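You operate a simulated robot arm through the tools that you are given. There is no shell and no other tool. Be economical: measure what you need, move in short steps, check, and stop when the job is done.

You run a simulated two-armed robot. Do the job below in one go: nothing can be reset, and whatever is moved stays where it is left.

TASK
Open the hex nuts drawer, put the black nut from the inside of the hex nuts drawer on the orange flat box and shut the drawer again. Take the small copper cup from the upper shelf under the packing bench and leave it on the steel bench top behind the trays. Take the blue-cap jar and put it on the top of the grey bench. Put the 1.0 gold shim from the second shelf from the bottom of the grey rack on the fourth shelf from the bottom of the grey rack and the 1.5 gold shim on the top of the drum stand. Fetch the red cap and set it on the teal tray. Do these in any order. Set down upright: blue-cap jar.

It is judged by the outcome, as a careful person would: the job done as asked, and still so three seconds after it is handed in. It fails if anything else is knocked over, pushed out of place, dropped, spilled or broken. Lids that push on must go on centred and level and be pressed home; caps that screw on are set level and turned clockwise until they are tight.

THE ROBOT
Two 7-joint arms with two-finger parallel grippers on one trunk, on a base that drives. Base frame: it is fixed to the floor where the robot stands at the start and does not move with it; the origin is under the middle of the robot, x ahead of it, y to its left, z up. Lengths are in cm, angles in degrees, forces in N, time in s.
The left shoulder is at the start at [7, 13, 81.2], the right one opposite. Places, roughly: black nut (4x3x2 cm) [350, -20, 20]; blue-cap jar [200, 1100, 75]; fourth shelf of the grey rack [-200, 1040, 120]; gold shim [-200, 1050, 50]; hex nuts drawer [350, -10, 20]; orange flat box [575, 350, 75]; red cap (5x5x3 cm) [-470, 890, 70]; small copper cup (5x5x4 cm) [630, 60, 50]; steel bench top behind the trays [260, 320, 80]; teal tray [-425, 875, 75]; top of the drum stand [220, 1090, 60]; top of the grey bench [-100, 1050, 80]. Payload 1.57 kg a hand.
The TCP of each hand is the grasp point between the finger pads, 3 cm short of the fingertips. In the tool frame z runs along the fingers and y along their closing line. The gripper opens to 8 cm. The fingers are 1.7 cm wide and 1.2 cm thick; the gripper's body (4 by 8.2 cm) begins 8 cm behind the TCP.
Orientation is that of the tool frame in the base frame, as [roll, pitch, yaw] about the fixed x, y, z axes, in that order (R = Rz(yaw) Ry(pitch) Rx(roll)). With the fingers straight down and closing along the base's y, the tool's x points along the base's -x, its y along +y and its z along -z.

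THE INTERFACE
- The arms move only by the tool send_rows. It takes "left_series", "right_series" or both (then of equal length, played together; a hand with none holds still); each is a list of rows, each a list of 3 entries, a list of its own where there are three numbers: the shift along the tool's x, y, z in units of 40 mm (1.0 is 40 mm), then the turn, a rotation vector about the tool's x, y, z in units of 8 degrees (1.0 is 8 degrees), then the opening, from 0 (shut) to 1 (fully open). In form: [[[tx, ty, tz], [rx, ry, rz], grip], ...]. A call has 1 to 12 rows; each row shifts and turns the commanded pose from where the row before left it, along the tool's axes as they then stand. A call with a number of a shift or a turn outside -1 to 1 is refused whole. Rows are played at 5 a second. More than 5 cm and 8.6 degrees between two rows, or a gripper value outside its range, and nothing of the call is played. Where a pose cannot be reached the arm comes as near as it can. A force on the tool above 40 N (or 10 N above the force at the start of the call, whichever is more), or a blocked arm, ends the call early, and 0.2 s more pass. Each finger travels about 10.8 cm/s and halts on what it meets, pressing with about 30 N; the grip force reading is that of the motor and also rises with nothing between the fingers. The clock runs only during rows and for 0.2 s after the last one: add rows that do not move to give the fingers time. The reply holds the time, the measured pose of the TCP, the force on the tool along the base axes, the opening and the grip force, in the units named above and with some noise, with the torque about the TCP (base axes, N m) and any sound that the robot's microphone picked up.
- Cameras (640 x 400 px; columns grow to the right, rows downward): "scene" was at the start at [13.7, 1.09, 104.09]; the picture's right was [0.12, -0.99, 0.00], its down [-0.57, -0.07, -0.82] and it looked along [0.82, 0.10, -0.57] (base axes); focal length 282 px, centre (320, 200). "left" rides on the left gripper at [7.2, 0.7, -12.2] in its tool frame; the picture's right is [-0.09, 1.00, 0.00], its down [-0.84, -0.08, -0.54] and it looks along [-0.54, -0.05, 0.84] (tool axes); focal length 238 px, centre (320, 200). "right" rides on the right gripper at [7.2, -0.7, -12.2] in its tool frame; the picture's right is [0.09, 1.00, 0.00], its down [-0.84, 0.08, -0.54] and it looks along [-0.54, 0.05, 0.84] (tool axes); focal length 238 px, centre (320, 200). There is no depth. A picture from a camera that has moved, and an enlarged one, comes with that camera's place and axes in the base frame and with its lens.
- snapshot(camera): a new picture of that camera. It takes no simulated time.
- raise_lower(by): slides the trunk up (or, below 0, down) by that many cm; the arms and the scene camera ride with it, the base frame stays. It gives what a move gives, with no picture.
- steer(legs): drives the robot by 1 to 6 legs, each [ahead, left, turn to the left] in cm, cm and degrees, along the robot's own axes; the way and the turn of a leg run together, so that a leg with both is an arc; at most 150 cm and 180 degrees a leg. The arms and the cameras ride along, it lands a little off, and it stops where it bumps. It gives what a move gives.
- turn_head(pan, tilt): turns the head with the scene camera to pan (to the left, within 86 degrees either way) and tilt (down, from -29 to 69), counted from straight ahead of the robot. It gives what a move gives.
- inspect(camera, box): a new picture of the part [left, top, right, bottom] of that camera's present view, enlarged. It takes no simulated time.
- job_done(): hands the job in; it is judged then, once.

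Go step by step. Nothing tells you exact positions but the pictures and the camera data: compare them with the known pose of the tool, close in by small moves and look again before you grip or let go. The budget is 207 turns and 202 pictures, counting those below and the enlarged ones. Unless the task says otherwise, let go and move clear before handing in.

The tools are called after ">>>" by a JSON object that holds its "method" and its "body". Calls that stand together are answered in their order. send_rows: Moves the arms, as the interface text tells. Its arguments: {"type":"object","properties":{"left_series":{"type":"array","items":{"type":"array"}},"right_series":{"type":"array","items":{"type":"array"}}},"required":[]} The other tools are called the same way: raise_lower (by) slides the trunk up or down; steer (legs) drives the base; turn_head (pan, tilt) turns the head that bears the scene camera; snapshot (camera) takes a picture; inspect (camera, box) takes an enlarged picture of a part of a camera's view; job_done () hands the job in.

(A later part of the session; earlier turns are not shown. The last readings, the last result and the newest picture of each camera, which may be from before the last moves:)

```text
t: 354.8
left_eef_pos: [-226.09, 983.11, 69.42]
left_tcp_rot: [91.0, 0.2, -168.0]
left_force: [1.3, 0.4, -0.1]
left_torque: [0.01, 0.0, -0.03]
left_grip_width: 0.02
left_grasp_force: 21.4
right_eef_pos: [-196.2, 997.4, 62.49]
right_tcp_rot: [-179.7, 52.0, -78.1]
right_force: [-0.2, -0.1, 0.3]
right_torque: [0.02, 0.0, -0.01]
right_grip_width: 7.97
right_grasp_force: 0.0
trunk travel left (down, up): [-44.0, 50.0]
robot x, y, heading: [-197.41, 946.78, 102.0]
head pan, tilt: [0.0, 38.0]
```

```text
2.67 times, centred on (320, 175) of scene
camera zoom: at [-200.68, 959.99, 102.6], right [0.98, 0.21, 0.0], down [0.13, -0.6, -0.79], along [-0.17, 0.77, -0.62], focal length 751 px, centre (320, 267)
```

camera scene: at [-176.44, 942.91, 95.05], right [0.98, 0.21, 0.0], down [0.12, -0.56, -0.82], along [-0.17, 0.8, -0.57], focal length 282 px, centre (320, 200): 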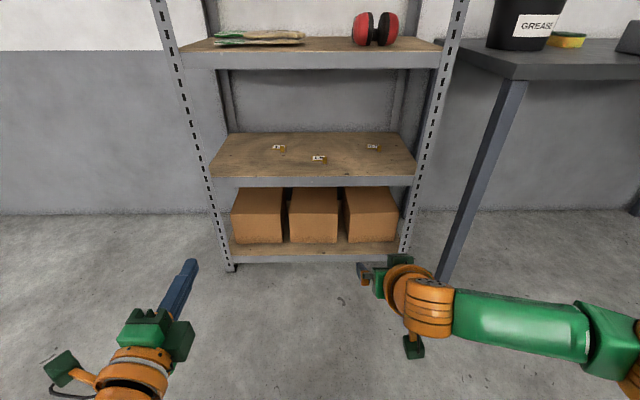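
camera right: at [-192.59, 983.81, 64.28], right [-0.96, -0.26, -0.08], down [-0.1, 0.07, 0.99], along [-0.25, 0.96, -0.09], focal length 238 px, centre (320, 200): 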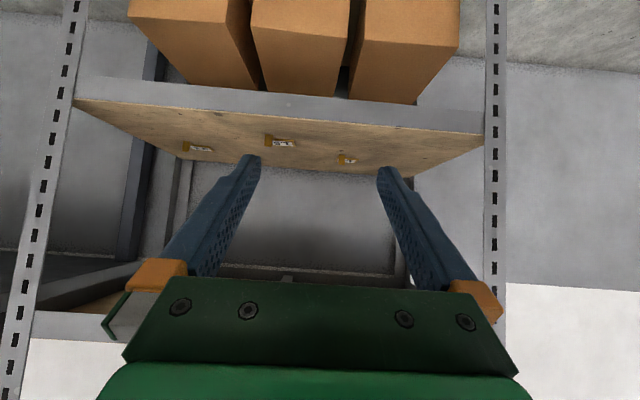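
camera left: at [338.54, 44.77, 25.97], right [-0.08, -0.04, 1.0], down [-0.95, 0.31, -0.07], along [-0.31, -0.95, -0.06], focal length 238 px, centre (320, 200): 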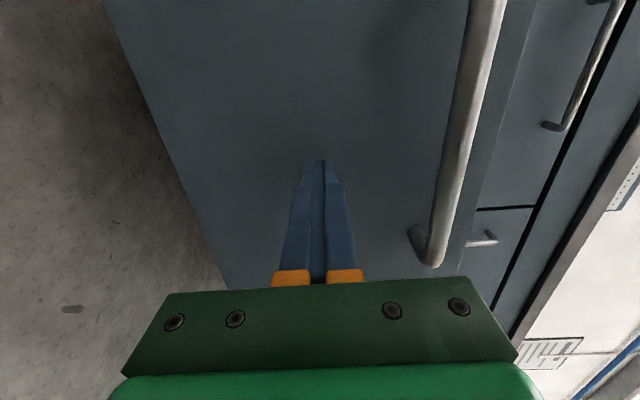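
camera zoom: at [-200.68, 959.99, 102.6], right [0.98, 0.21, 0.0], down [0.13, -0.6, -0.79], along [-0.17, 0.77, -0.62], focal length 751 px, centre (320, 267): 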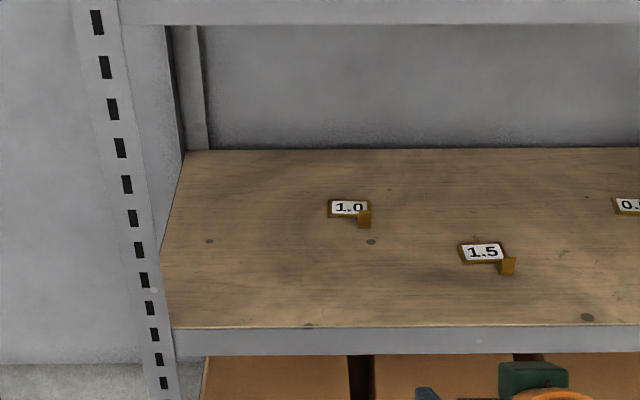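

>>> {"method": "inspect", "body": {"camera": "right", "box": [250, 120, 370, 180]}}

>>> {"method": "inspect", "body": {"camera": "scene", "box": [350, 180, 400, 211]}}

```text
5.33 times, centred on (310, 150) of right
camera zoom: at [-192.59, 983.8, 64.28], right [-0.96, -0.26, -0.08], down [-0.1, 0.07, 0.99], along [-0.25, 0.96, -0.09], focal length 1271 px, centre (373, 467)
```

zoom: 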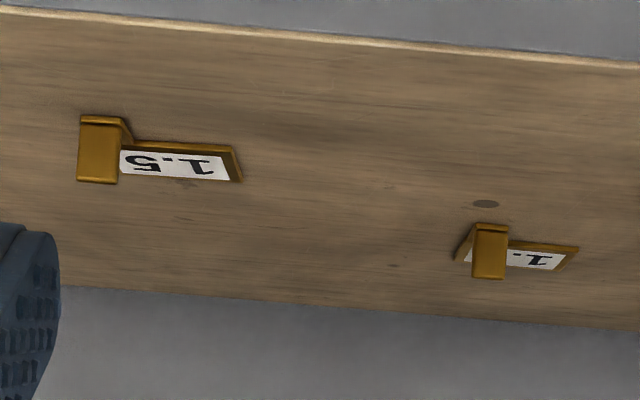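

```text
12.80 times, centred on (375, 196) of scene
camera zoom: at [-200.68, 959.99, 102.6], right [0.98, 0.21, 0.0], down [0.13, -0.6, -0.79], along [-0.17, 0.77, -0.62], focal length 3605 px, centre (-384, 258)
```

zoom: 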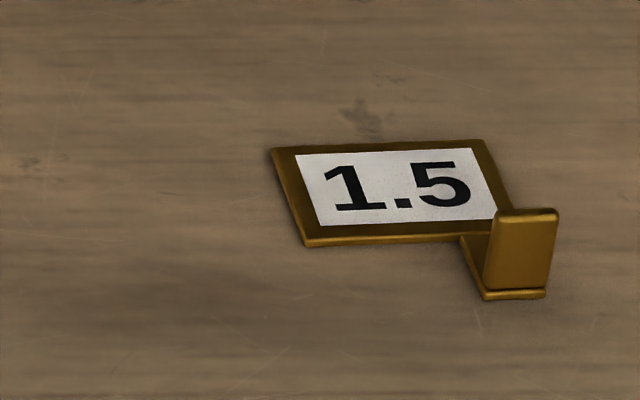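

The shims have an upright tab to pinch. 1.0's tab is near [-211.8, 1038.2, 48]. I steepen the right hand a bit, move the left hand outward, and approach partway.

>>> {"method": "send_rows", "body": {"left_series": [[[0.8, 0, 0], [0, 0, 0], 0], [[0.8, 0, 0], [0, 0, 0], 0], [[0, 0, 0], [0, 0, 0], 0]], "right_series": [[[0, 0, 0], [0, 1.0, 0], 0.6], [[0, 0, 0], [0, 0, 0], 0.6], [[0, 0, 0], [0, 0, 0], 0.6]]}}

>>> {"method": "steer", "body": {"legs": [[26, 6.7, 0]]}}

>>> {"method": "raise_lower", "body": {"by": -6}}

>>> {"method": "snapshot", "body": {"camera": "right"}}

>>> {"method": "snapshot", "body": {"camera": "scene"}}

```text
t: 355.6
left_eef_pos: [-232.37, 981.69, 69.35]
left_tcp_rot: [90.9, 0.2, -168.1]
left_force: [-0.4, -0.1, 1.0]
left_torque: [-0.01, -0.01, -0.02]
left_grip_width: 0.01
left_grasp_force: 21.5
right_eef_pos: [-196.09, 997.28, 62.45]
right_tcp_rot: [-179.8, 44.0, -78.0]
right_force: [-0.4, 1.5, 1.1]
right_torque: [-0.01, 0.03, -0.01]
right_grip_width: 4.82
right_grasp_force: 0.2
trunk travel left (down, up): [-44.0, 50.0]
robot x, y, heading: [-197.95, 946.59, 102.4]
head pan, tilt: [0.0, 38.0]
```

```text
t: 357.6
left_eef_pos: [-244.59, 1006.11, 69.38]
left_tcp_rot: [90.9, 0.2, -168.0]
left_force: [-0.5, 0.1, 0.2]
left_torque: [-0.03, 0.0, -0.02]
left_grip_width: 0.0
left_grasp_force: 21.4
right_eef_pos: [-208.38, 1021.77, 62.41]
right_tcp_rot: [-179.8, 44.1, -77.8]
right_force: [-0.7, 0.1, 0.1]
right_torque: [-0.01, 0.03, 0.0]
right_grip_width: 4.8
right_grasp_force: 0.2
trunk travel left (down, up): [-44.0, 50.0]
robot x, y, heading: [-210.13, 970.68, 102.3]
head pan, tilt: [0.0, 38.0]
```

```text
t: 358.6
left_eef_pos: [-244.59, 1006.07, 63.41]
left_tcp_rot: [90.8, 0.2, -168.0]
left_force: [0.7, 0.8, 0.1]
left_torque: [0.01, 0.02, -0.01]
left_grip_width: 0.0
left_grasp_force: 21.3
right_eef_pos: [-208.42, 1021.71, 56.47]
right_tcp_rot: [-179.9, 44.0, -78.0]
right_force: [-0.3, -0.8, -0.8]
right_torque: [-0.03, 0.03, 0.02]
right_grip_width: 4.79
right_grasp_force: 0.0
trunk travel left (down, up): [-38.0, 56.0]
robot x, y, heading: [-209.92, 971.0, 102.4]
head pan, tilt: [0.0, 38.0]
```

```text
99 pictures are left
camera right: at [-204.85, 1008.5, 60.23], right [-0.96, -0.27, -0.07], down [-0.12, 0.2, 0.97], along [-0.25, 0.94, -0.23], focal length 238 px, centre (320, 200)
```

right: 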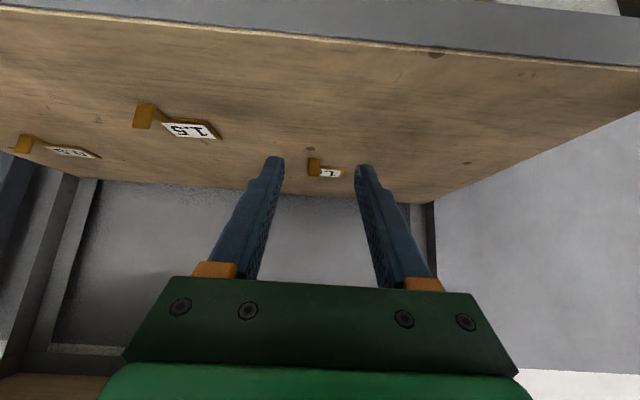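

```text
98 pictures are left
camera scene: at [-212.83, 984.27, 96.59], right [0.98, 0.21, 0.0], down [0.13, -0.6, -0.79], along [-0.17, 0.77, -0.62], focal length 282 px, centre (320, 200)
```

scene: 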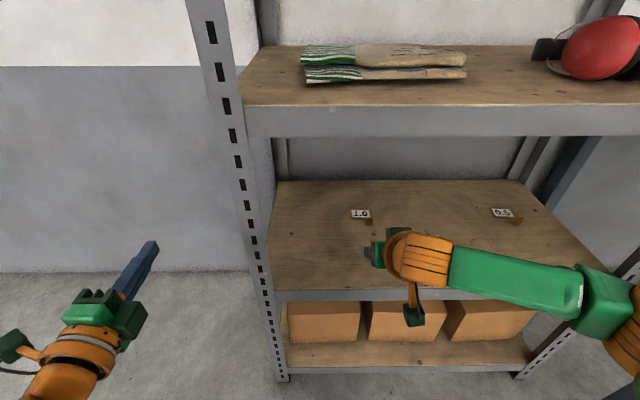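

Tab triangulated at [-211.7, 1038.2, 48.5]; lateral alignment is right. I drive 12 cm further in and lower 4 cm.

>>> {"method": "steer", "body": {"legs": [[12, 0, 0]]}}

>>> {"method": "raise_lower", "body": {"by": -4}}

>>> {"method": "snapshot", "body": {"camera": "right"}}

>>> {"method": "snapshot", "body": {"camera": "scene"}}

```text
t: 359.8
left_eef_pos: [-247.02, 1017.91, 63.45]
left_tcp_rot: [90.9, 0.2, -168.0]
left_force: [-0.2, -0.1, 0.3]
left_torque: [-0.03, 0.06, -0.01]
left_grip_width: 0.0
left_grasp_force: 21.5
right_eef_pos: [-211.04, 1033.67, 56.29]
right_tcp_rot: [-179.8, 44.0, -77.9]
right_force: [0.7, -0.6, 0.1]
right_torque: [0.03, 0.03, 0.01]
right_grip_width: 4.82
right_grasp_force: 0.1
trunk travel left (down, up): [-38.0, 56.0]
robot x, y, heading: [-212.44, 982.67, 101.7]
head pan, tilt: [0.0, 38.0]
```

```text
t: 360.6
left_eef_pos: [-247.06, 1017.82, 59.38]
left_tcp_rot: [90.9, 0.1, -168.0]
left_force: [-0.7, -0.6, -0.3]
left_torque: [0.0, 0.05, 0.01]
left_grip_width: 0.0
left_grasp_force: 21.4
right_eef_pos: [-210.87, 1033.67, 52.39]
right_tcp_rot: [-179.9, 44.1, -77.8]
right_force: [-0.3, 0.3, -1.1]
right_torque: [0.01, -0.01, 0.01]
right_grip_width: 4.78
right_grasp_force: 0.1
trunk travel left (down, up): [-34.0, 60.0]
robot x, y, heading: [-212.2, 982.65, 102.0]
head pan, tilt: [0.0, 38.0]
```

```text
97 pictures are left
camera right: at [-207.42, 1020.34, 56.23], right [-0.96, -0.27, -0.07], down [-0.12, 0.2, 0.97], along [-0.25, 0.94, -0.23], focal length 238 px, centre (320, 200)
```

right: 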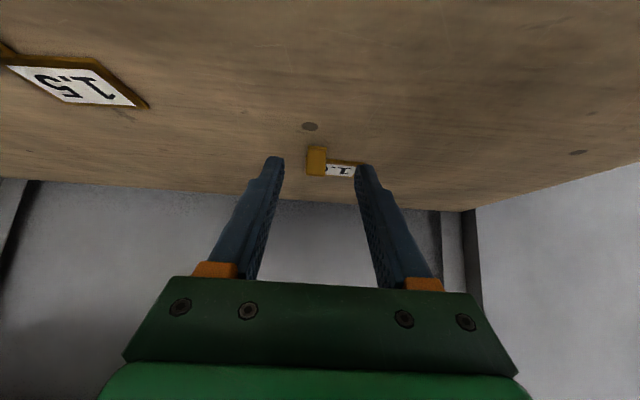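

```text
96 pictures are left
camera scene: at [-215.39, 996.12, 92.59], right [0.98, 0.21, 0.0], down [0.13, -0.6, -0.79], along [-0.17, 0.77, -0.62], focal length 282 px, centre (320, 200)
```

scene: 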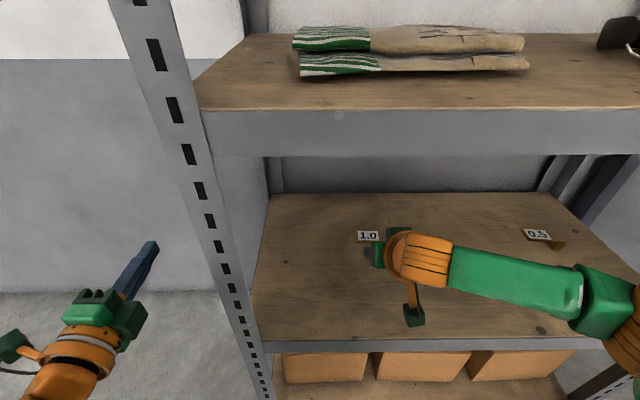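

Tab is 4.7 cm ahead of the TCP. I move the fingers around the tab in two small steps.

>>> {"method": "send_rows", "body": {"right_series": [[[-0.13, 0, 0.45], [0, 0, 0], 0.6], [[-0.08, 0, 0.43], [0, 0, 0], 0.6], [[0, 0, 0], [0, 0, 0], 0.6]]}}

>>> {"method": "inspect", "body": {"camera": "right", "box": [230, 110, 410, 220]}}

```text
t: 361.4
left_eef_pos: [-247.13, 1017.84, 59.42]
left_tcp_rot: [90.9, 0.2, -168.0]
left_force: [-0.3, -0.5, -0.6]
left_torque: [0.0, -0.01, 0.0]
left_grip_width: 0.0
left_grasp_force: 21.2
right_eef_pos: [-211.65, 1036.45, 50.53]
right_tcp_rot: [-179.8, 44.1, -77.9]
right_force: [0.1, 0.8, 0.1]
right_torque: [0.01, 0.01, -0.03]
right_grip_width: 4.79
right_grasp_force: 0.1
trunk travel left (down, up): [-34.0, 60.0]
robot x, y, heading: [-212.38, 982.7, 102.3]
head pan, tilt: [0.0, 38.0]
```

```text
3.56 times, centred on (320, 165) of right
camera zoom: at [-208.04, 1023.33, 54.27], right [-0.96, -0.27, -0.07], down [-0.13, 0.2, 0.97], along [-0.25, 0.94, -0.23], focal length 848 px, centre (320, 324)
```

zoom: 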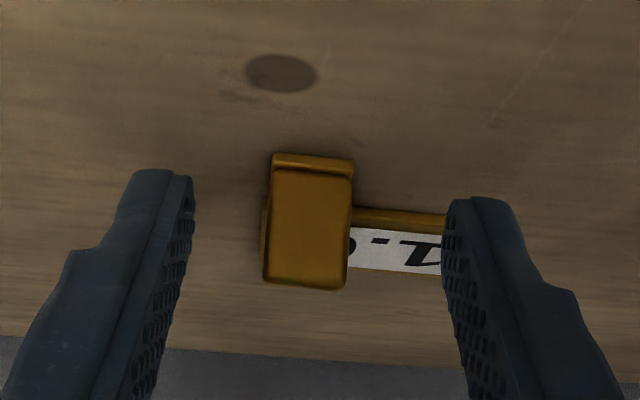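

The tab is centred between the fingertips. I close and lift slightly.

>>> {"method": "send_rows", "body": {"right_series": [[[0, 0, 0], [0, 0, 0], 0.3], [[0, 0, 0], [0, 0, 0], 0.1], [[0, 0, 0], [0, 0, 0], 0], [[0, 0, 0], [0, 0, 0], 0], [[-0.04, 0, -0.04], [0, 0, 0], 0], [[-0.09, 0, -0.09], [0, 0, 0], 0], [[-0.1, 0, -0.1], [0, 0, 0], 0], [[0, 0, 0], [0, 0, 0], 0]]}}

>>> {"method": "inspect", "body": {"camera": "right", "box": [230, 90, 410, 220]}}

```text
t: 363.2
left_eef_pos: [-247.18, 1017.91, 59.41]
left_tcp_rot: [90.9, 0.3, -168.0]
left_force: [0.7, 0.0, 0.1]
left_torque: [0.02, 0.03, 0.0]
left_grip_width: 0.03
left_grasp_force: 21.9
right_eef_pos: [-211.55, 1036.55, 51.86]
right_tcp_rot: [-179.8, 43.9, -78.0]
right_force: [-0.2, 0.4, 0.0]
right_torque: [-0.02, -0.02, 0.03]
right_grip_width: 1.5
right_grasp_force: 30.0
trunk travel left (down, up): [-34.0, 60.0]
robot x, y, heading: [-212.53, 982.8, 102.0]
head pan, tilt: [0.0, 38.0]
```

```text
3.08 times, centred on (320, 155) of right
camera zoom: at [-208.04, 1023.35, 55.6], right [-0.96, -0.27, -0.07], down [-0.12, 0.2, 0.97], along [-0.25, 0.94, -0.23], focal length 733 px, centre (320, 338)
```

zoom: 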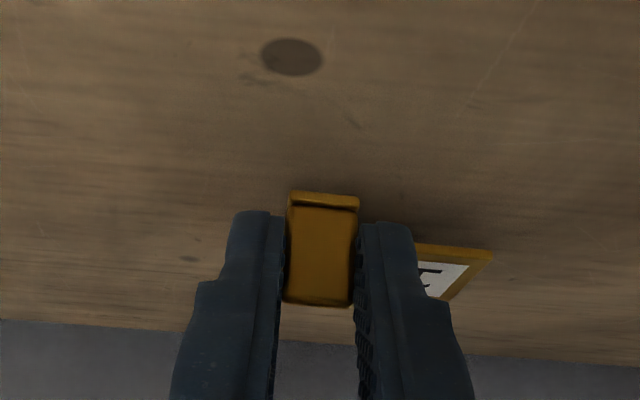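

The 1.0 shim is held. I lift a bit more, back out of the rack, and raise toward the fourth shelf.

>>> {"method": "raise_lower", "body": {"by": 3}}

>>> {"method": "steer", "body": {"legs": [[-38, 0, 0]]}}

>>> {"method": "raise_lower", "body": {"by": 40}}

>>> {"method": "raise_lower", "body": {"by": 16}}

>>> {"method": "send_rows", "body": {"right_series": [[[-0.4, 0, -0.4], [0, 0, 0], 0], [[-0.5, 0, -0.5], [0, 0, 0], 0], [[-0.5, 0, -0.5], [0, 0, 0], 0], [[-0.5, 0, -0.5], [0, 0, 0], 0], [[-0.5, 0, -0.5], [0, 0, 0], 0], [[-0.5, 0, -0.5], [0, 0, 0], 0], [[-0.4, 0, -0.4], [0, 0, 0], 0]]}}

>>> {"method": "turn_head", "body": {"pan": 0, "tilt": 25}}

>>> {"method": "snapshot", "body": {"camera": "scene"}}

>>> {"method": "snapshot", "body": {"camera": "right"}}

```text
t: 364.0
left_eef_pos: [-247.09, 1017.99, 62.44]
left_tcp_rot: [90.8, 0.2, -168.0]
left_force: [-0.8, -0.5, -0.1]
left_torque: [0.01, -0.02, 0.01]
left_grip_width: 0.0
left_grasp_force: 21.8
right_eef_pos: [-211.53, 1036.56, 54.87]
right_tcp_rot: [-179.8, 43.9, -78.0]
right_force: [-0.5, -0.2, -1.8]
right_torque: [-0.01, -0.01, -0.05]
right_grip_width: 1.52
right_grasp_force: 29.7
trunk travel left (down, up): [-37.0, 57.0]
robot x, y, heading: [-212.17, 982.64, 102.2]
head pan, tilt: [0.0, 38.0]
```

```text
t: 366.4
left_eef_pos: [-239.24, 980.92, 62.44]
left_tcp_rot: [90.9, 0.3, -167.8]
left_force: [0.1, -0.4, 0.4]
left_torque: [0.01, -0.02, -0.02]
left_grip_width: 0.0
left_grasp_force: 21.3
right_eef_pos: [-203.68, 999.62, 54.85]
right_tcp_rot: [-179.8, 44.0, -77.8]
right_force: [-0.4, -0.8, -0.5]
right_torque: [-0.05, -0.02, 0.02]
right_grip_width: 1.47
right_grasp_force: 30.4
trunk travel left (down, up): [-37.0, 57.0]
robot x, y, heading: [-204.45, 945.59, 102.3]
head pan, tilt: [0.0, 38.0]
```

```text
t: 370.2
left_eef_pos: [-239.19, 981.01, 102.36]
left_tcp_rot: [90.8, 0.3, -167.8]
left_force: [0.4, 0.3, 0.5]
left_torque: [0.04, 0.01, 0.03]
left_grip_width: 0.0
left_grasp_force: 21.4
right_eef_pos: [-203.69, 999.75, 94.81]
right_tcp_rot: [-179.8, 44.0, -77.8]
right_force: [-1.1, 0.2, -0.8]
right_torque: [-0.04, -0.03, 0.01]
right_grip_width: 1.47
right_grasp_force: 30.0
trunk travel left (down, up): [-77.0, 17.0]
robot x, y, heading: [-204.34, 946.41, 102.4]
head pan, tilt: [0.0, 38.0]
```

```text
t: 372.0
left_eef_pos: [-239.26, 980.9, 118.3]
left_tcp_rot: [91.0, 0.2, -167.8]
left_force: [0.4, -0.2, -0.1]
left_torque: [-0.03, 0.03, -0.01]
left_grip_width: 0.0
left_grasp_force: 20.6
right_eef_pos: [-203.69, 999.62, 110.79]
right_tcp_rot: [-179.8, 44.1, -77.9]
right_force: [-0.4, 1.0, -0.6]
right_torque: [-0.03, 0.02, -0.04]
right_grip_width: 1.51
right_grasp_force: 30.2
trunk travel left (down, up): [-93.0, 1.0]
robot x, y, heading: [-204.57, 945.52, 102.5]
head pan, tilt: [0.0, 38.0]
```

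```text
t: 373.6
left_eef_pos: [-239.17, 980.87, 118.41]
left_tcp_rot: [91.0, 0.1, -167.8]
left_force: [-0.1, 0.8, -1.0]
left_torque: [0.0, -0.02, 0.01]
left_grip_width: 0.01
left_grasp_force: 21.7
right_eef_pos: [-203.77, 999.9, 129.58]
right_tcp_rot: [-179.7, 44.1, -77.8]
right_force: [1.1, 0.8, -1.4]
right_torque: [-0.02, -0.01, -0.02]
right_grip_width: 1.5
right_grasp_force: 29.7
trunk travel left (down, up): [-93.0, 1.0]
robot x, y, heading: [-204.5, 946.14, 102.5]
head pan, tilt: [0.0, 38.0]
```

```text
t: 374.4
left_eef_pos: [-239.16, 980.92, 118.45]
left_tcp_rot: [90.9, 0.2, -167.8]
left_force: [0.0, -0.2, 0.3]
left_torque: [0.0, 0.0, 0.01]
left_grip_width: 0.02
left_grasp_force: 20.7
right_eef_pos: [-203.73, 999.91, 129.55]
right_tcp_rot: [-179.8, 44.0, -77.8]
right_force: [0.0, -0.1, 0.0]
right_torque: [-0.01, 0.0, -0.01]
right_grip_width: 1.48
right_grasp_force: 30.5
trunk travel left (down, up): [-93.0, 1.0]
robot x, y, heading: [-204.51, 946.12, 102.5]
head pan, tilt: [0.0, 25.0]
```

```text
93 pictures are left
camera scene: at [-207.52, 959.81, 153.62], right [0.98, 0.21, 0.0], down [0.09, -0.41, -0.91], along [-0.19, 0.88, -0.42], focal length 282 px, centre (320, 200)
```

scene: 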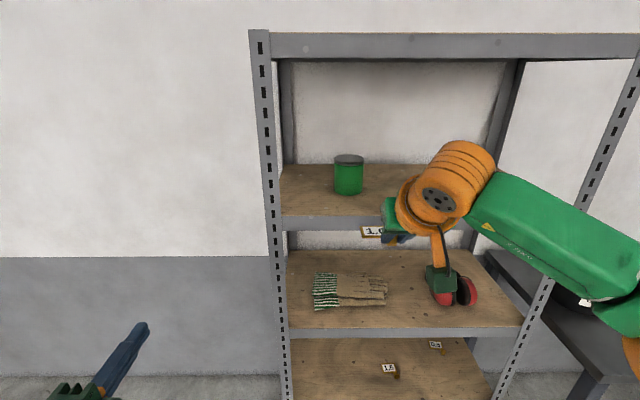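

```text
92 pictures are left
camera right: at [-200.24, 986.73, 133.27], right [-0.96, -0.27, -0.07], down [-0.13, 0.2, 0.97], along [-0.25, 0.94, -0.23], focal length 238 px, centre (320, 200)
```

right: 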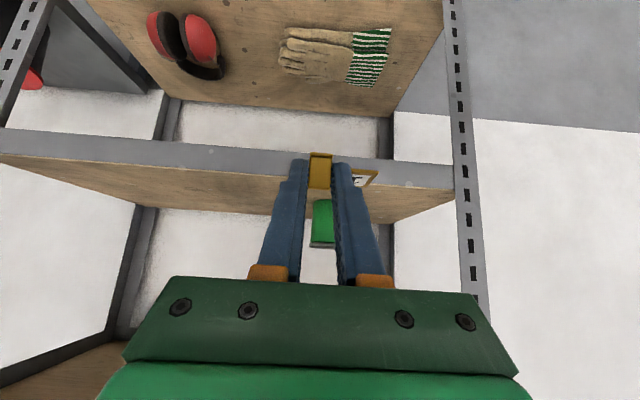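

Shelf 4 top is at z≈122.5, with a green can left of centre. I shift right to clear the can, keep the left hand away from the post, and go in.

>>> {"method": "send_rows", "body": {"left_series": [[[0.9, 0, -0.3], [0, 0, 0], 0], [[0.6, 0, -0.5], [0, 0, 0], 0], [[0, 0, 0], [0, 0, 0], 0]]}}

>>> {"method": "steer", "body": {"legs": [[0, -12, 0], [22, 0, 0]]}}

>>> {"method": "snapshot", "body": {"camera": "scene"}}

>>> {"method": "snapshot", "body": {"camera": "right"}}

```text
t: 375.2
left_eef_pos: [-244.34, 976.58, 118.4]
left_tcp_rot: [91.0, 0.1, -167.8]
left_force: [0.8, 0.5, 1.4]
left_torque: [-0.04, 0.02, 0.03]
left_grip_width: 0.01
left_grasp_force: 21.1
right_eef_pos: [-203.68, 1000.02, 129.48]
right_tcp_rot: [-179.8, 44.0, -77.8]
right_force: [0.9, 0.6, -1.4]
right_torque: [-0.05, -0.02, 0.0]
right_grip_width: 1.51
right_grasp_force: 30.3
trunk travel left (down, up): [-93.0, 1.0]
robot x, y, heading: [-204.83, 945.61, 102.3]
head pan, tilt: [0.0, 25.0]
```

```text
t: 377.7
left_eef_pos: [-237.32, 999.96, 118.58]
left_tcp_rot: [90.7, 0.2, -167.8]
left_force: [-0.7, 0.2, 0.6]
left_torque: [-0.01, -0.01, 0.03]
left_grip_width: 0.0
left_grasp_force: 21.2
right_eef_pos: [-196.78, 1023.44, 129.66]
right_tcp_rot: [-179.7, 44.2, -77.7]
right_force: [-0.4, -0.7, -0.6]
right_torque: [0.0, -0.03, 0.04]
right_grip_width: 1.51
right_grasp_force: 29.3
trunk travel left (down, up): [-93.0, 1.0]
robot x, y, heading: [-197.26, 969.78, 102.5]
head pan, tilt: [0.0, 25.0]
```

```text
91 pictures are left
camera scene: at [-200.46, 983.19, 153.68], right [0.98, 0.22, 0.0], down [0.09, -0.41, -0.91], along [-0.2, 0.89, -0.42], focal length 282 px, centre (320, 200)
```

scene: 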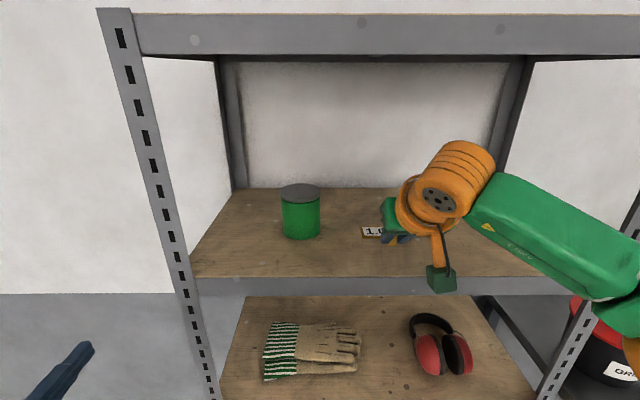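

```text
90 pictures are left
camera right: at [-193.2, 1010.19, 133.45], right [-0.96, -0.27, -0.07], down [-0.13, 0.2, 0.97], along [-0.25, 0.94, -0.23], focal length 238 px, centre (320, 200)
```

right: 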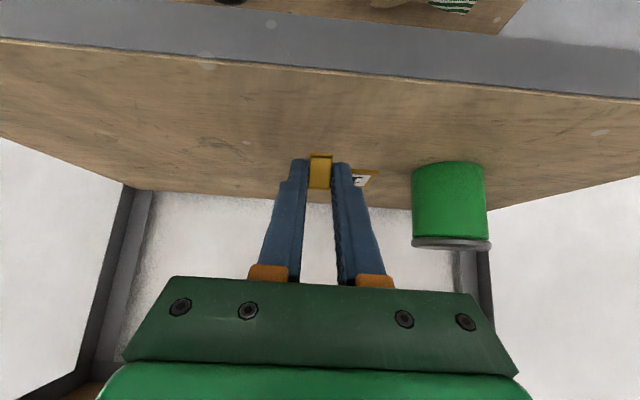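

Over the shelf, right of the can. I go 7 cm further and lower 3.5 cm.

>>> {"method": "steer", "body": {"legs": [[7, 0, 0]]}}

>>> {"method": "raise_lower", "body": {"by": -3.5}}

>>> {"method": "snapshot", "body": {"camera": "right"}}

```text
t: 378.7
left_eef_pos: [-238.74, 1006.41, 118.71]
left_tcp_rot: [90.5, 0.2, -167.8]
left_force: [0.6, -1.2, -0.5]
left_torque: [-0.04, -0.01, 0.01]
left_grip_width: 0.01
left_grasp_force: 21.6
right_eef_pos: [-198.12, 1029.9, 129.97]
right_tcp_rot: [-179.8, 44.4, -77.7]
right_force: [0.4, -0.6, -0.2]
right_torque: [0.0, 0.0, 0.0]
right_grip_width: 1.49
right_grasp_force: 30.0
trunk travel left (down, up): [-93.0, 1.0]
robot x, y, heading: [-199.09, 976.85, 102.6]
head pan, tilt: [0.0, 25.0]
```

```text
t: 379.5
left_eef_pos: [-238.86, 1007.25, 114.83]
left_tcp_rot: [90.9, 0.2, -167.9]
left_force: [0.1, 0.4, 0.1]
left_torque: [-0.05, 0.02, -0.02]
left_grip_width: 0.02
left_grasp_force: 21.0
right_eef_pos: [-198.28, 1030.8, 126.07]
right_tcp_rot: [-179.8, 44.0, -77.7]
right_force: [-0.1, 0.1, -0.3]
right_torque: [-0.01, -0.01, 0.0]
right_grip_width: 1.51
right_grasp_force: 29.9
trunk travel left (down, up): [-89.5, 4.5]
robot x, y, heading: [-199.18, 976.49, 102.3]
head pan, tilt: [0.0, 25.0]
```

```text
89 pictures are left
camera right: at [-194.78, 1017.52, 129.79], right [-0.96, -0.27, -0.07], down [-0.13, 0.2, 0.97], along [-0.25, 0.94, -0.23], focal length 238 px, centre (320, 200)
```

right: 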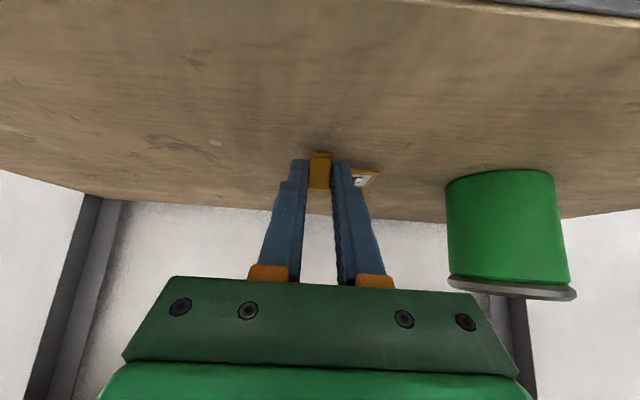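

Lowering in small steps until contact.

>>> {"method": "send_rows", "body": {"right_series": [[[0.05, 0, 0.05], [0, 0, 0], 0], [[0.05, 0, 0.05], [0, 0, 0], 0], [[0.04, 0, 0.04], [0, 0, 0], 0], [[0, 0, 0], [0, 0, 0], 0]]}}

>>> {"method": "inspect", "body": {"camera": "right", "box": [230, 90, 410, 220]}}

```text
t: 380.5
left_eef_pos: [-238.86, 1007.19, 115.02]
left_tcp_rot: [90.9, 0.2, -167.7]
left_force: [-0.4, 0.0, -0.1]
left_torque: [-0.01, -0.04, 0.0]
left_grip_width: 0.0
left_grasp_force: 20.9
right_eef_pos: [-198.37, 1030.82, 125.27]
right_tcp_rot: [-179.8, 44.1, -77.7]
right_force: [0.0, 2.4, 3.8]
right_torque: [0.18, -0.03, 0.0]
right_grip_width: 1.49
right_grasp_force: 29.9
trunk travel left (down, up): [-89.5, 4.5]
robot x, y, heading: [-198.88, 976.5, 102.5]
head pan, tilt: [0.0, 25.0]
```

```text
3.08 times, centred on (320, 155) of right
camera zoom: at [-194.77, 1017.5, 129.06], right [-0.96, -0.27, -0.07], down [-0.12, 0.2, 0.97], along [-0.25, 0.94, -0.23], focal length 733 px, centre (320, 338)
```

zoom: 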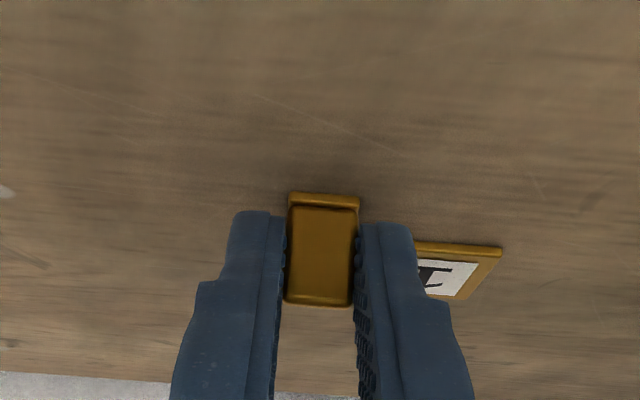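

Contact (4 N). I open, rise, and look.

>>> {"method": "send_rows", "body": {"right_series": [[[0, 0, 0], [0, 0, 0], 0.25], [[0, 0, 0], [0, 0, 0], 0.45], [[0, 0, 0], [0, 0, 0], 0.5], [[-0.15, 0, -0.15], [0, 0, 0], 0.5], [[-0.3, 0, -0.3], [0, 0, 0], 0.5], [[0, 0, 0], [0, 0, 0], 0.5]]}}

>>> {"method": "snapshot", "body": {"camera": "right"}}

```text
t: 381.9
left_eef_pos: [-238.85, 1007.31, 114.9]
left_tcp_rot: [90.9, 0.2, -167.8]
left_force: [0.2, 1.3, -0.5]
left_torque: [-0.01, -0.02, 0.01]
left_grip_width: 0.0
left_grasp_force: 21.7
right_eef_pos: [-198.38, 1030.69, 127.81]
right_tcp_rot: [-179.8, 44.1, -77.7]
right_force: [0.4, 0.2, -0.3]
right_torque: [-0.03, -0.03, 0.01]
right_grip_width: 4.02
right_grasp_force: 0.1
trunk travel left (down, up): [-89.5, 4.5]
robot x, y, heading: [-198.88, 976.69, 102.3]
head pan, tilt: [0.0, 25.0]
```

```text
87 pictures are left
camera right: at [-194.83, 1017.54, 131.6], right [-0.96, -0.27, -0.07], down [-0.13, 0.2, 0.97], along [-0.25, 0.94, -0.23], focal length 238 px, centre (320, 200)
```

right: 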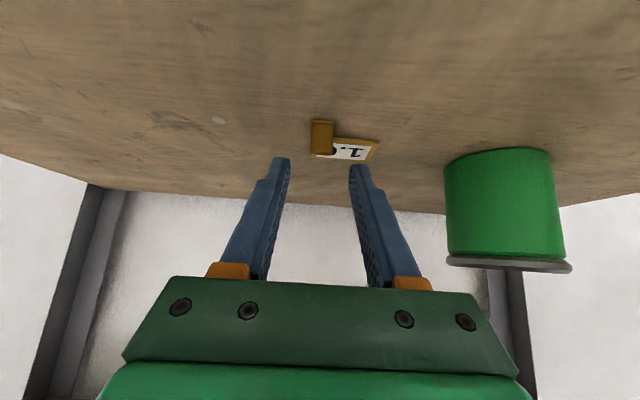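

The 1.0 shim lies flat on the fourth shelf. I back out, bring the arm down and lower to the second shelf for the 1.5 shim.

>>> {"method": "steer", "body": {"legs": [[-36, 0, 0]]}}

>>> {"method": "send_rows", "body": {"right_series": [[[0.5, 0, 0.5], [0, 0, 0], 0.6], [[0.5, 0, 0.5], [0, 0, 0], 0.6], [[0.5, 0, 0.5], [0, 0, 0], 0.6], [[0.5, 0, 0.5], [0, 0, 0], 0.6], [[0.5, 0, 0.5], [0, 0, 0], 0.6], [[0.5, 0, 0.5], [0, 0, 0], 0.6], [[0.3, 0, 0.3], [0, 0, 0], 0.6]]}}

>>> {"method": "raise_lower", "body": {"by": -40}}

>>> {"method": "raise_lower", "body": {"by": -13}}

>>> {"method": "turn_head", "body": {"pan": 0, "tilt": 38}}

>>> {"method": "snapshot", "body": {"camera": "right"}}

>>> {"method": "snapshot", "body": {"camera": "scene"}}

```text
t: 384.2
left_eef_pos: [-231.03, 972.48, 114.76]
left_tcp_rot: [91.0, 0.2, -168.1]
left_force: [0.5, -0.2, 0.8]
left_torque: [0.0, 0.01, 0.04]
left_grip_width: 0.01
left_grasp_force: 21.6
right_eef_pos: [-190.47, 995.79, 127.74]
right_tcp_rot: [-179.8, 43.9, -78.1]
right_force: [-0.1, -0.5, 0.3]
right_torque: [0.03, 0.01, 0.02]
right_grip_width: 3.98
right_grasp_force: 0.0
trunk travel left (down, up): [-89.5, 4.5]
robot x, y, heading: [-191.32, 941.33, 102.2]
head pan, tilt: [0.0, 25.0]
```

```text
t: 385.8
left_eef_pos: [-230.99, 972.12, 114.81]
left_tcp_rot: [90.9, 0.2, -168.0]
left_force: [1.5, 0.0, -0.1]
left_torque: [0.0, 0.01, 0.0]
left_grip_width: 0.01
left_grasp_force: 21.7
right_eef_pos: [-190.24, 995.17, 109.03]
right_tcp_rot: [-179.8, 44.1, -78.0]
right_force: [0.3, 0.3, -0.5]
right_torque: [0.05, 0.01, 0.02]
right_grip_width: 4.8
right_grasp_force: 0.1
trunk travel left (down, up): [-89.5, 4.5]
robot x, y, heading: [-191.14, 941.55, 102.2]
head pan, tilt: [0.0, 25.0]
```

```text
t: 389.7
left_eef_pos: [-231.03, 972.22, 75.0]
left_tcp_rot: [90.9, 0.1, -168.1]
left_force: [0.4, 0.0, -0.4]
left_torque: [0.04, 0.0, 0.02]
left_grip_width: 0.01
left_grasp_force: 21.2
right_eef_pos: [-190.26, 995.12, 69.21]
right_tcp_rot: [-179.8, 44.0, -78.1]
right_force: [0.7, 0.1, -0.2]
right_torque: [0.02, 0.04, 0.0]
right_grip_width: 4.78
right_grasp_force: 0.1
trunk travel left (down, up): [-49.5, 44.5]
robot x, y, heading: [-191.17, 941.04, 102.1]
head pan, tilt: [0.0, 25.0]
```

```text
t: 391.2
left_eef_pos: [-231.0, 972.33, 61.87]
left_tcp_rot: [90.8, 0.2, -168.0]
left_force: [1.1, 0.1, -0.2]
left_torque: [0.01, -0.02, 0.01]
left_grip_width: 0.0
left_grasp_force: 21.2
right_eef_pos: [-190.33, 995.16, 56.18]
right_tcp_rot: [-179.8, 44.2, -78.1]
right_force: [0.7, 1.0, 0.8]
right_torque: [0.01, 0.02, -0.01]
right_grip_width: 4.8
right_grasp_force: 0.0
trunk travel left (down, up): [-36.5, 57.5]
robot x, y, heading: [-191.21, 941.38, 102.2]
head pan, tilt: [0.0, 25.0]
```

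```text
t: 392.0
left_eef_pos: [-230.95, 972.16, 62.05]
left_tcp_rot: [90.9, 0.3, -168.2]
left_force: [-0.7, -0.7, -0.2]
left_torque: [-0.02, -0.01, -0.01]
left_grip_width: 0.02
left_grasp_force: 21.5
right_eef_pos: [-190.35, 995.16, 56.12]
right_tcp_rot: [-179.8, 44.0, -78.0]
right_force: [-0.5, -0.3, 0.5]
right_torque: [0.01, 0.02, -0.02]
right_grip_width: 4.81
right_grasp_force: 0.1
trunk travel left (down, up): [-36.5, 57.5]
robot x, y, heading: [-191.45, 941.03, 102.2]
head pan, tilt: [0.0, 38.0]
```

```text
86 pictures are left
camera right: at [-186.79, 981.96, 59.9], right [-0.96, -0.27, -0.07], down [-0.12, 0.2, 0.97], along [-0.25, 0.94, -0.23], focal length 238 px, centre (320, 200)
```

right: 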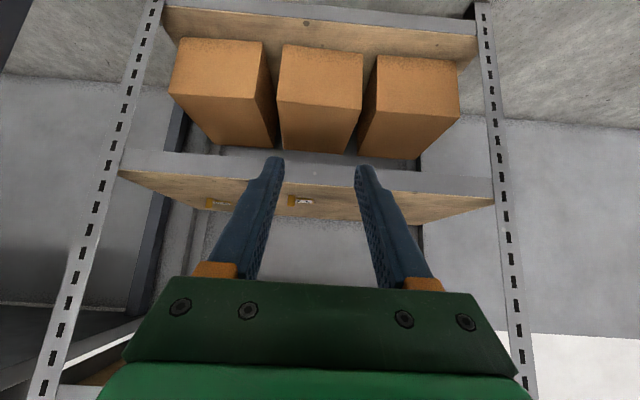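

```text
85 pictures are left
camera scene: at [-194.14, 954.77, 95.1], right [0.98, 0.21, 0.0], down [0.13, -0.6, -0.79], along [-0.17, 0.77, -0.62], focal length 282 px, centre (320, 200)
```

scene: 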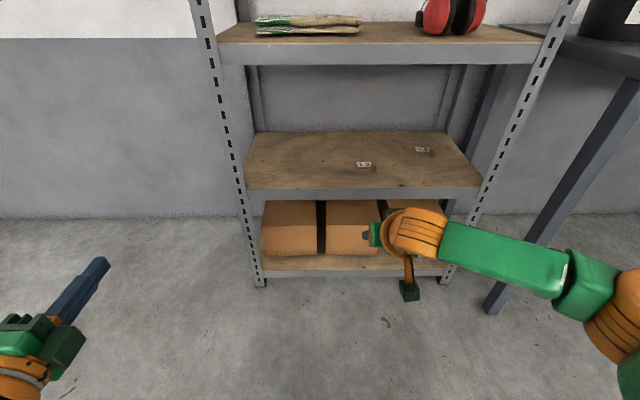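

1.5's tab is at [-193.9, 1031.9, 48.5]. I drive in, aligned with it, and lower.

>>> {"method": "steer", "body": {"legs": [[8, -4.2, 0], [24, 0, 0]]}}

>>> {"method": "raise_lower", "body": {"by": -4}}

>>> {"method": "snapshot", "body": {"camera": "right"}}

```text
t: 394.5
left_eef_pos: [-233.72, 1004.22, 61.88]
left_tcp_rot: [90.8, 0.2, -168.0]
left_force: [-0.1, -0.2, 1.0]
left_torque: [0.0, -0.01, 0.0]
left_grip_width: 0.0
left_grasp_force: 21.5
right_eef_pos: [-193.04, 1027.3, 56.24]
right_tcp_rot: [-179.7, 44.0, -78.0]
right_force: [0.2, 0.8, 0.5]
right_torque: [0.0, 0.0, 0.0]
right_grip_width: 4.78
right_grasp_force: 0.1
trunk travel left (down, up): [-36.5, 57.5]
robot x, y, heading: [-193.76, 973.31, 102.3]
head pan, tilt: [0.0, 38.0]
```

```text
t: 395.3
left_eef_pos: [-233.68, 1004.2, 57.96]
left_tcp_rot: [90.9, 0.2, -168.1]
left_force: [0.6, -0.1, 0.4]
left_torque: [0.02, 0.0, 0.01]
left_grip_width: 0.01
left_grasp_force: 20.8
right_eef_pos: [-193.0, 1027.26, 52.15]
right_tcp_rot: [-179.8, 44.1, -78.1]
right_force: [0.0, 0.2, 0.2]
right_torque: [-0.02, -0.01, -0.04]
right_grip_width: 4.8
right_grasp_force: 0.1
trunk travel left (down, up): [-32.5, 61.5]
robot x, y, heading: [-193.82, 973.26, 102.2]
head pan, tilt: [0.0, 38.0]
```

```text
84 pictures are left
camera right: at [-189.5, 1014.04, 55.9], right [-0.96, -0.27, -0.07], down [-0.12, 0.2, 0.97], along [-0.25, 0.94, -0.23], focal length 238 px, centre (320, 200)
```

right: 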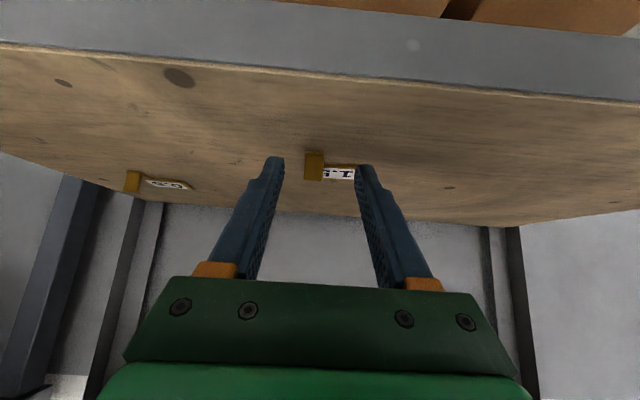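

Aligned; the last few centimetres by arm.

>>> {"method": "send_rows", "body": {"right_series": [[[-0.18, -0.05, 0.46], [0, 0, 0], 0.6], [[-0.16, -0.04, 0.44], [0, 0, 0], 0.6], [[0, 0, 0], [0, 0, 0], 0.6]]}}

>>> {"method": "inspect", "body": {"camera": "right", "box": [230, 110, 410, 220]}}

```text
t: 396.1
left_eef_pos: [-233.69, 1004.3, 57.9]
left_tcp_rot: [90.9, 0.1, -168.0]
left_force: [-0.2, 1.2, -0.2]
left_torque: [-0.02, 0.0, -0.02]
left_grip_width: 0.0
left_grasp_force: 21.1
right_eef_pos: [-193.45, 1030.76, 50.49]
right_tcp_rot: [-179.7, 44.1, -78.0]
right_force: [0.7, -0.9, -0.7]
right_torque: [0.03, 0.0, 0.0]
right_grip_width: 4.81
right_grasp_force: 0.1
trunk travel left (down, up): [-32.5, 61.5]
robot x, y, heading: [-193.77, 973.24, 102.3]
head pan, tilt: [0.0, 38.0]
```

```text
3.56 times, centred on (320, 165) of right
camera zoom: at [-189.87, 1017.52, 54.27], right [-0.96, -0.27, -0.07], down [-0.12, 0.2, 0.97], along [-0.25, 0.94, -0.23], focal length 848 px, centre (320, 324)
```

zoom: 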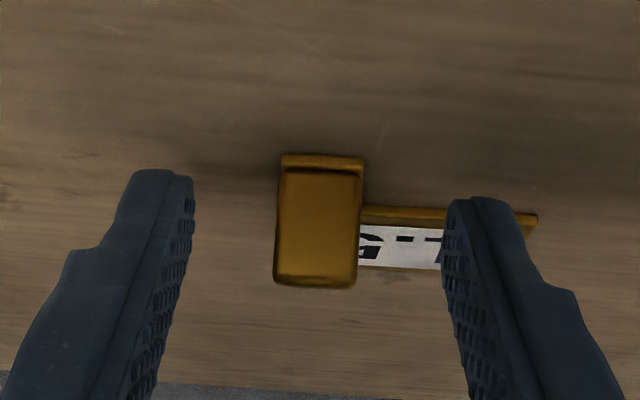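

Centred. I close and lift.

>>> {"method": "send_rows", "body": {"right_series": [[[0, 0, 0], [0, 0, 0], 0.3], [[0, 0, 0], [0, 0, 0], 0.1], [[0, 0, 0], [0, 0, 0], 0], [[0, 0, 0], [0, 0, 0], 0], [[-0.04, 0, -0.04], [0, 0, 0], 0], [[-0.09, 0, -0.09], [0, 0, 0], 0], [[-0.15, 0, -0.15], [0, 0, 0], 0], [[-0.2, 0, -0.2], [0, 0, 0], 0], [[-0.2, 0, -0.2], [0, 0, 0], 0]]}}

>>> {"method": "steer", "body": {"legs": [[-38, 0, 0]]}}

>>> {"method": "snapshot", "body": {"camera": "right"}}

```text
t: 398.1
left_eef_pos: [-233.58, 1004.21, 57.88]
left_tcp_rot: [91.0, 0.2, -168.0]
left_force: [-0.5, -0.3, -0.4]
left_torque: [0.01, 0.0, 0.05]
left_grip_width: 0.03
left_grasp_force: 21.1
right_eef_pos: [-193.4, 1030.69, 54.38]
right_tcp_rot: [-179.8, 44.0, -78.0]
right_force: [0.5, 0.2, -0.8]
right_torque: [-0.05, -0.01, 0.01]
right_grip_width: 1.49
right_grasp_force: 29.9
trunk travel left (down, up): [-32.5, 61.5]
robot x, y, heading: [-193.59, 973.69, 102.4]
head pan, tilt: [0.0, 38.0]
```

```text
t: 400.5
left_eef_pos: [-225.67, 967.37, 57.9]
left_tcp_rot: [90.9, 0.2, -167.8]
left_force: [-0.8, 0.1, -0.3]
left_torque: [0.0, 0.0, 0.01]
left_grip_width: 0.01
left_grasp_force: 20.9
right_eef_pos: [-185.44, 994.04, 54.47]
right_tcp_rot: [-179.8, 44.1, -77.9]
right_force: [0.4, 0.4, -0.1]
right_torque: [0.0, -0.01, 0.0]
right_grip_width: 1.52
right_grasp_force: 29.6
trunk travel left (down, up): [-32.5, 61.5]
robot x, y, heading: [-185.68, 936.6, 102.2]
head pan, tilt: [0.0, 38.0]
```

```text
82 pictures are left
camera right: at [-181.96, 980.8, 58.13], right [-0.96, -0.27, -0.07], down [-0.12, 0.2, 0.97], along [-0.25, 0.94, -0.23], focal length 238 px, centre (320, 200)
```

right: 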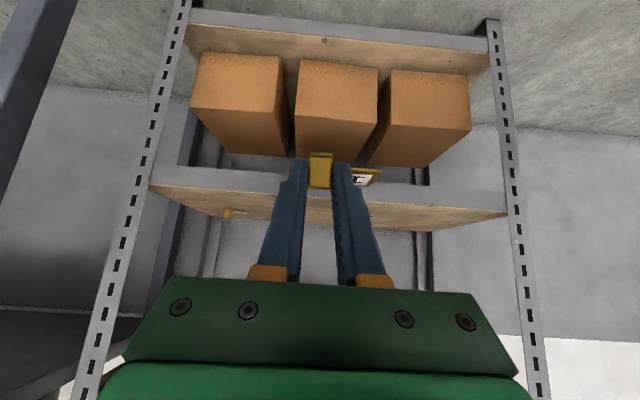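

The 1.5 shim is held. I back off, raise, and drive to the drum stand corner, facing it.

>>> {"method": "raise_lower", "body": {"by": 30}}

>>> {"method": "steer", "body": {"legs": [[-35, 0, 0], [0, -145, 0], [0, -145, 0], [0, 0, -90], [20, 80, 0]]}}

>>> {"method": "turn_head", "body": {"pan": 0, "tilt": 30}}

>>> {"method": "snapshot", "body": {"camera": "scene"}}

```text
t: 403.5
left_eef_pos: [-225.79, 967.44, 87.85]
left_tcp_rot: [90.9, 0.2, -167.9]
left_force: [0.2, 1.0, 0.3]
left_torque: [-0.01, -0.04, 0.0]
left_grip_width: 0.0
left_grasp_force: 21.6
right_eef_pos: [-185.55, 993.91, 84.31]
right_tcp_rot: [-179.8, 44.0, -77.9]
right_force: [0.0, 0.1, -0.9]
right_torque: [-0.02, -0.01, 0.0]
right_grip_width: 1.5
right_grasp_force: 30.2
trunk travel left (down, up): [-62.5, 31.5]
robot x, y, heading: [-186.08, 936.62, 102.3]
head pan, tilt: [0.0, 38.0]
```

```text
t: 427.2
left_eef_pos: [140.21, 1083.97, 87.89]
left_tcp_rot: [90.9, 0.2, 101.5]
left_force: [0.4, 0.0, 0.6]
left_torque: [0.01, 0.02, 0.05]
left_grip_width: 0.01
left_grasp_force: 21.1
right_eef_pos: [166.25, 1043.48, 84.32]
right_tcp_rot: [-179.7, 44.0, -168.3]
right_force: [-0.8, -0.6, -0.1]
right_torque: [-0.01, 0.03, 0.03]
right_grip_width: 1.5
right_grasp_force: 29.6
trunk travel left (down, up): [-62.5, 31.5]
robot x, y, heading: [108.86, 1044.31, 11.9]
head pan, tilt: [0.0, 38.0]
```

```text
t: 427.9
left_eef_pos: [140.06, 1084.1, 87.91]
left_tcp_rot: [90.9, 0.3, 101.6]
left_force: [-0.1, -0.1, -0.1]
left_torque: [0.0, 0.01, 0.03]
left_grip_width: 0.01
left_grasp_force: 21.3
right_eef_pos: [166.3, 1043.38, 84.35]
right_tcp_rot: [-179.8, 44.0, -168.3]
right_force: [0.2, -0.1, -0.6]
right_torque: [-0.03, 0.03, -0.02]
right_grip_width: 1.5
right_grasp_force: 30.3
trunk travel left (down, up): [-62.5, 31.5]
robot x, y, heading: [109.19, 1044.05, 11.6]
head pan, tilt: [0.0, 30.0]
```

```text
81 pictures are left
camera scene: at [122.61, 1047.3, 122.32], right [0.2, -0.98, 0.0], down [-0.49, -0.1, -0.87], along [0.85, 0.18, -0.5], focal length 282 px, centre (320, 200)
```

scene: 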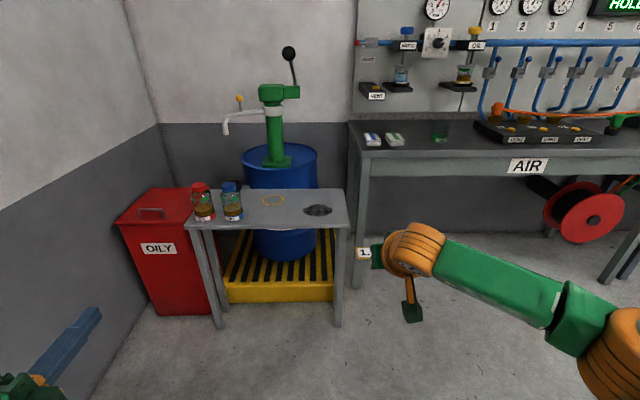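

>>> {"method": "inspect", "body": {"camera": "scene", "box": [170, 160, 370, 260]}}

```text
3.20 times, centred on (270, 210) of scene
camera zoom: at [122.61, 1047.3, 122.32], right [0.2, -0.98, 0.0], down [-0.49, -0.1, -0.87], along [0.85, 0.18, -0.5], focal length 901 px, centre (480, 168)
```

zoom: 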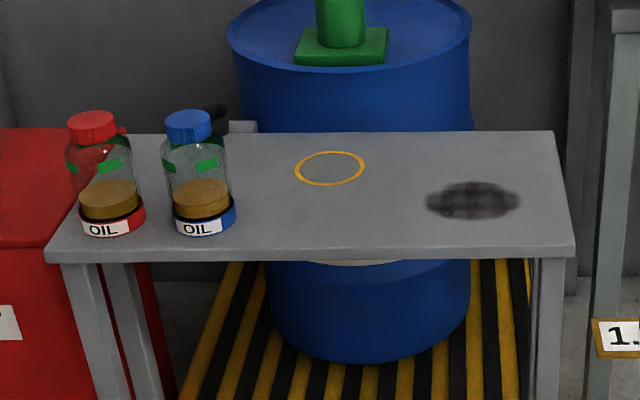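

Stand top is z≈61; jars at its left end, free space between jar and ring's right/front. I move left and ahead so the shim comes over [211.5, 1079].

>>> {"method": "steer", "body": {"legs": [[0, 25.7, 0], [40, 0, 0]]}}

>>> {"method": "raise_lower", "body": {"by": -14}}

>>> {"method": "snapshot", "body": {"camera": "right"}}

>>> {"method": "snapshot", "body": {"camera": "scene"}}

```text
t: 431.8
left_eef_pos: [173.69, 1117.28, 87.91]
left_tcp_rot: [90.9, 0.3, 101.5]
left_force: [0.6, 0.5, -0.5]
left_torque: [0.05, 0.0, 0.0]
left_grip_width: 0.01
left_grasp_force: 21.7
right_eef_pos: [199.87, 1076.65, 84.38]
right_tcp_rot: [-179.8, 43.9, -168.4]
right_force: [-0.5, 0.7, -0.5]
right_torque: [0.0, 0.06, 0.02]
right_grip_width: 1.5
right_grasp_force: 29.7
trunk travel left (down, up): [-62.5, 31.5]
robot x, y, heading: [142.44, 1077.86, 11.8]
head pan, tilt: [0.0, 30.0]
```

```text
t: 433.5
left_eef_pos: [173.72, 1117.21, 73.94]
left_tcp_rot: [90.9, 0.2, 101.6]
left_force: [0.4, 0.0, -0.3]
left_torque: [0.01, 0.01, -0.02]
left_grip_width: 0.01
left_grasp_force: 21.1
right_eef_pos: [199.9, 1076.65, 70.34]
right_tcp_rot: [-179.7, 44.0, -168.5]
right_force: [0.3, -0.5, -1.2]
right_torque: [-0.01, 0.03, 0.0]
right_grip_width: 1.5
right_grasp_force: 30.1
trunk travel left (down, up): [-48.5, 45.5]
robot x, y, heading: [142.54, 1077.56, 11.9]
head pan, tilt: [0.0, 30.0]
```

```text
79 pictures are left
camera right: at [186.7, 1073.39, 74.12], right [-0.26, 0.96, -0.07], down [0.2, 0.12, 0.97], along [0.94, 0.24, -0.23], focal length 238 px, centre (320, 200)
```

right: 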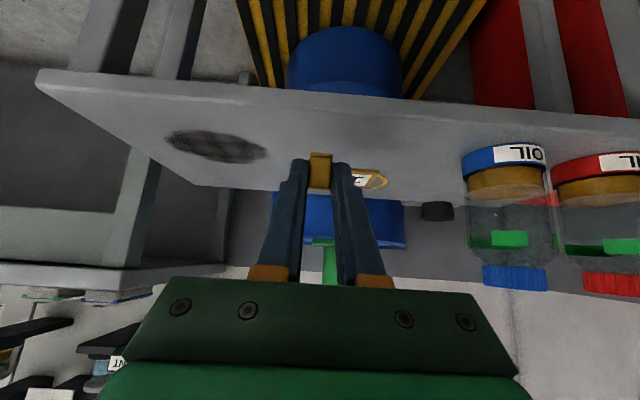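

```text
78 pictures are left
camera scene: at [156.24, 1080.54, 108.33], right [0.2, -0.98, 0.0], down [-0.49, -0.1, -0.87], along [0.85, 0.18, -0.5], focal length 282 px, centre (320, 200)
```

scene: 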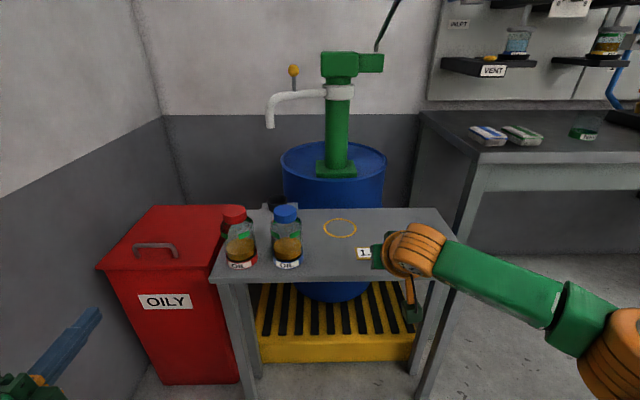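

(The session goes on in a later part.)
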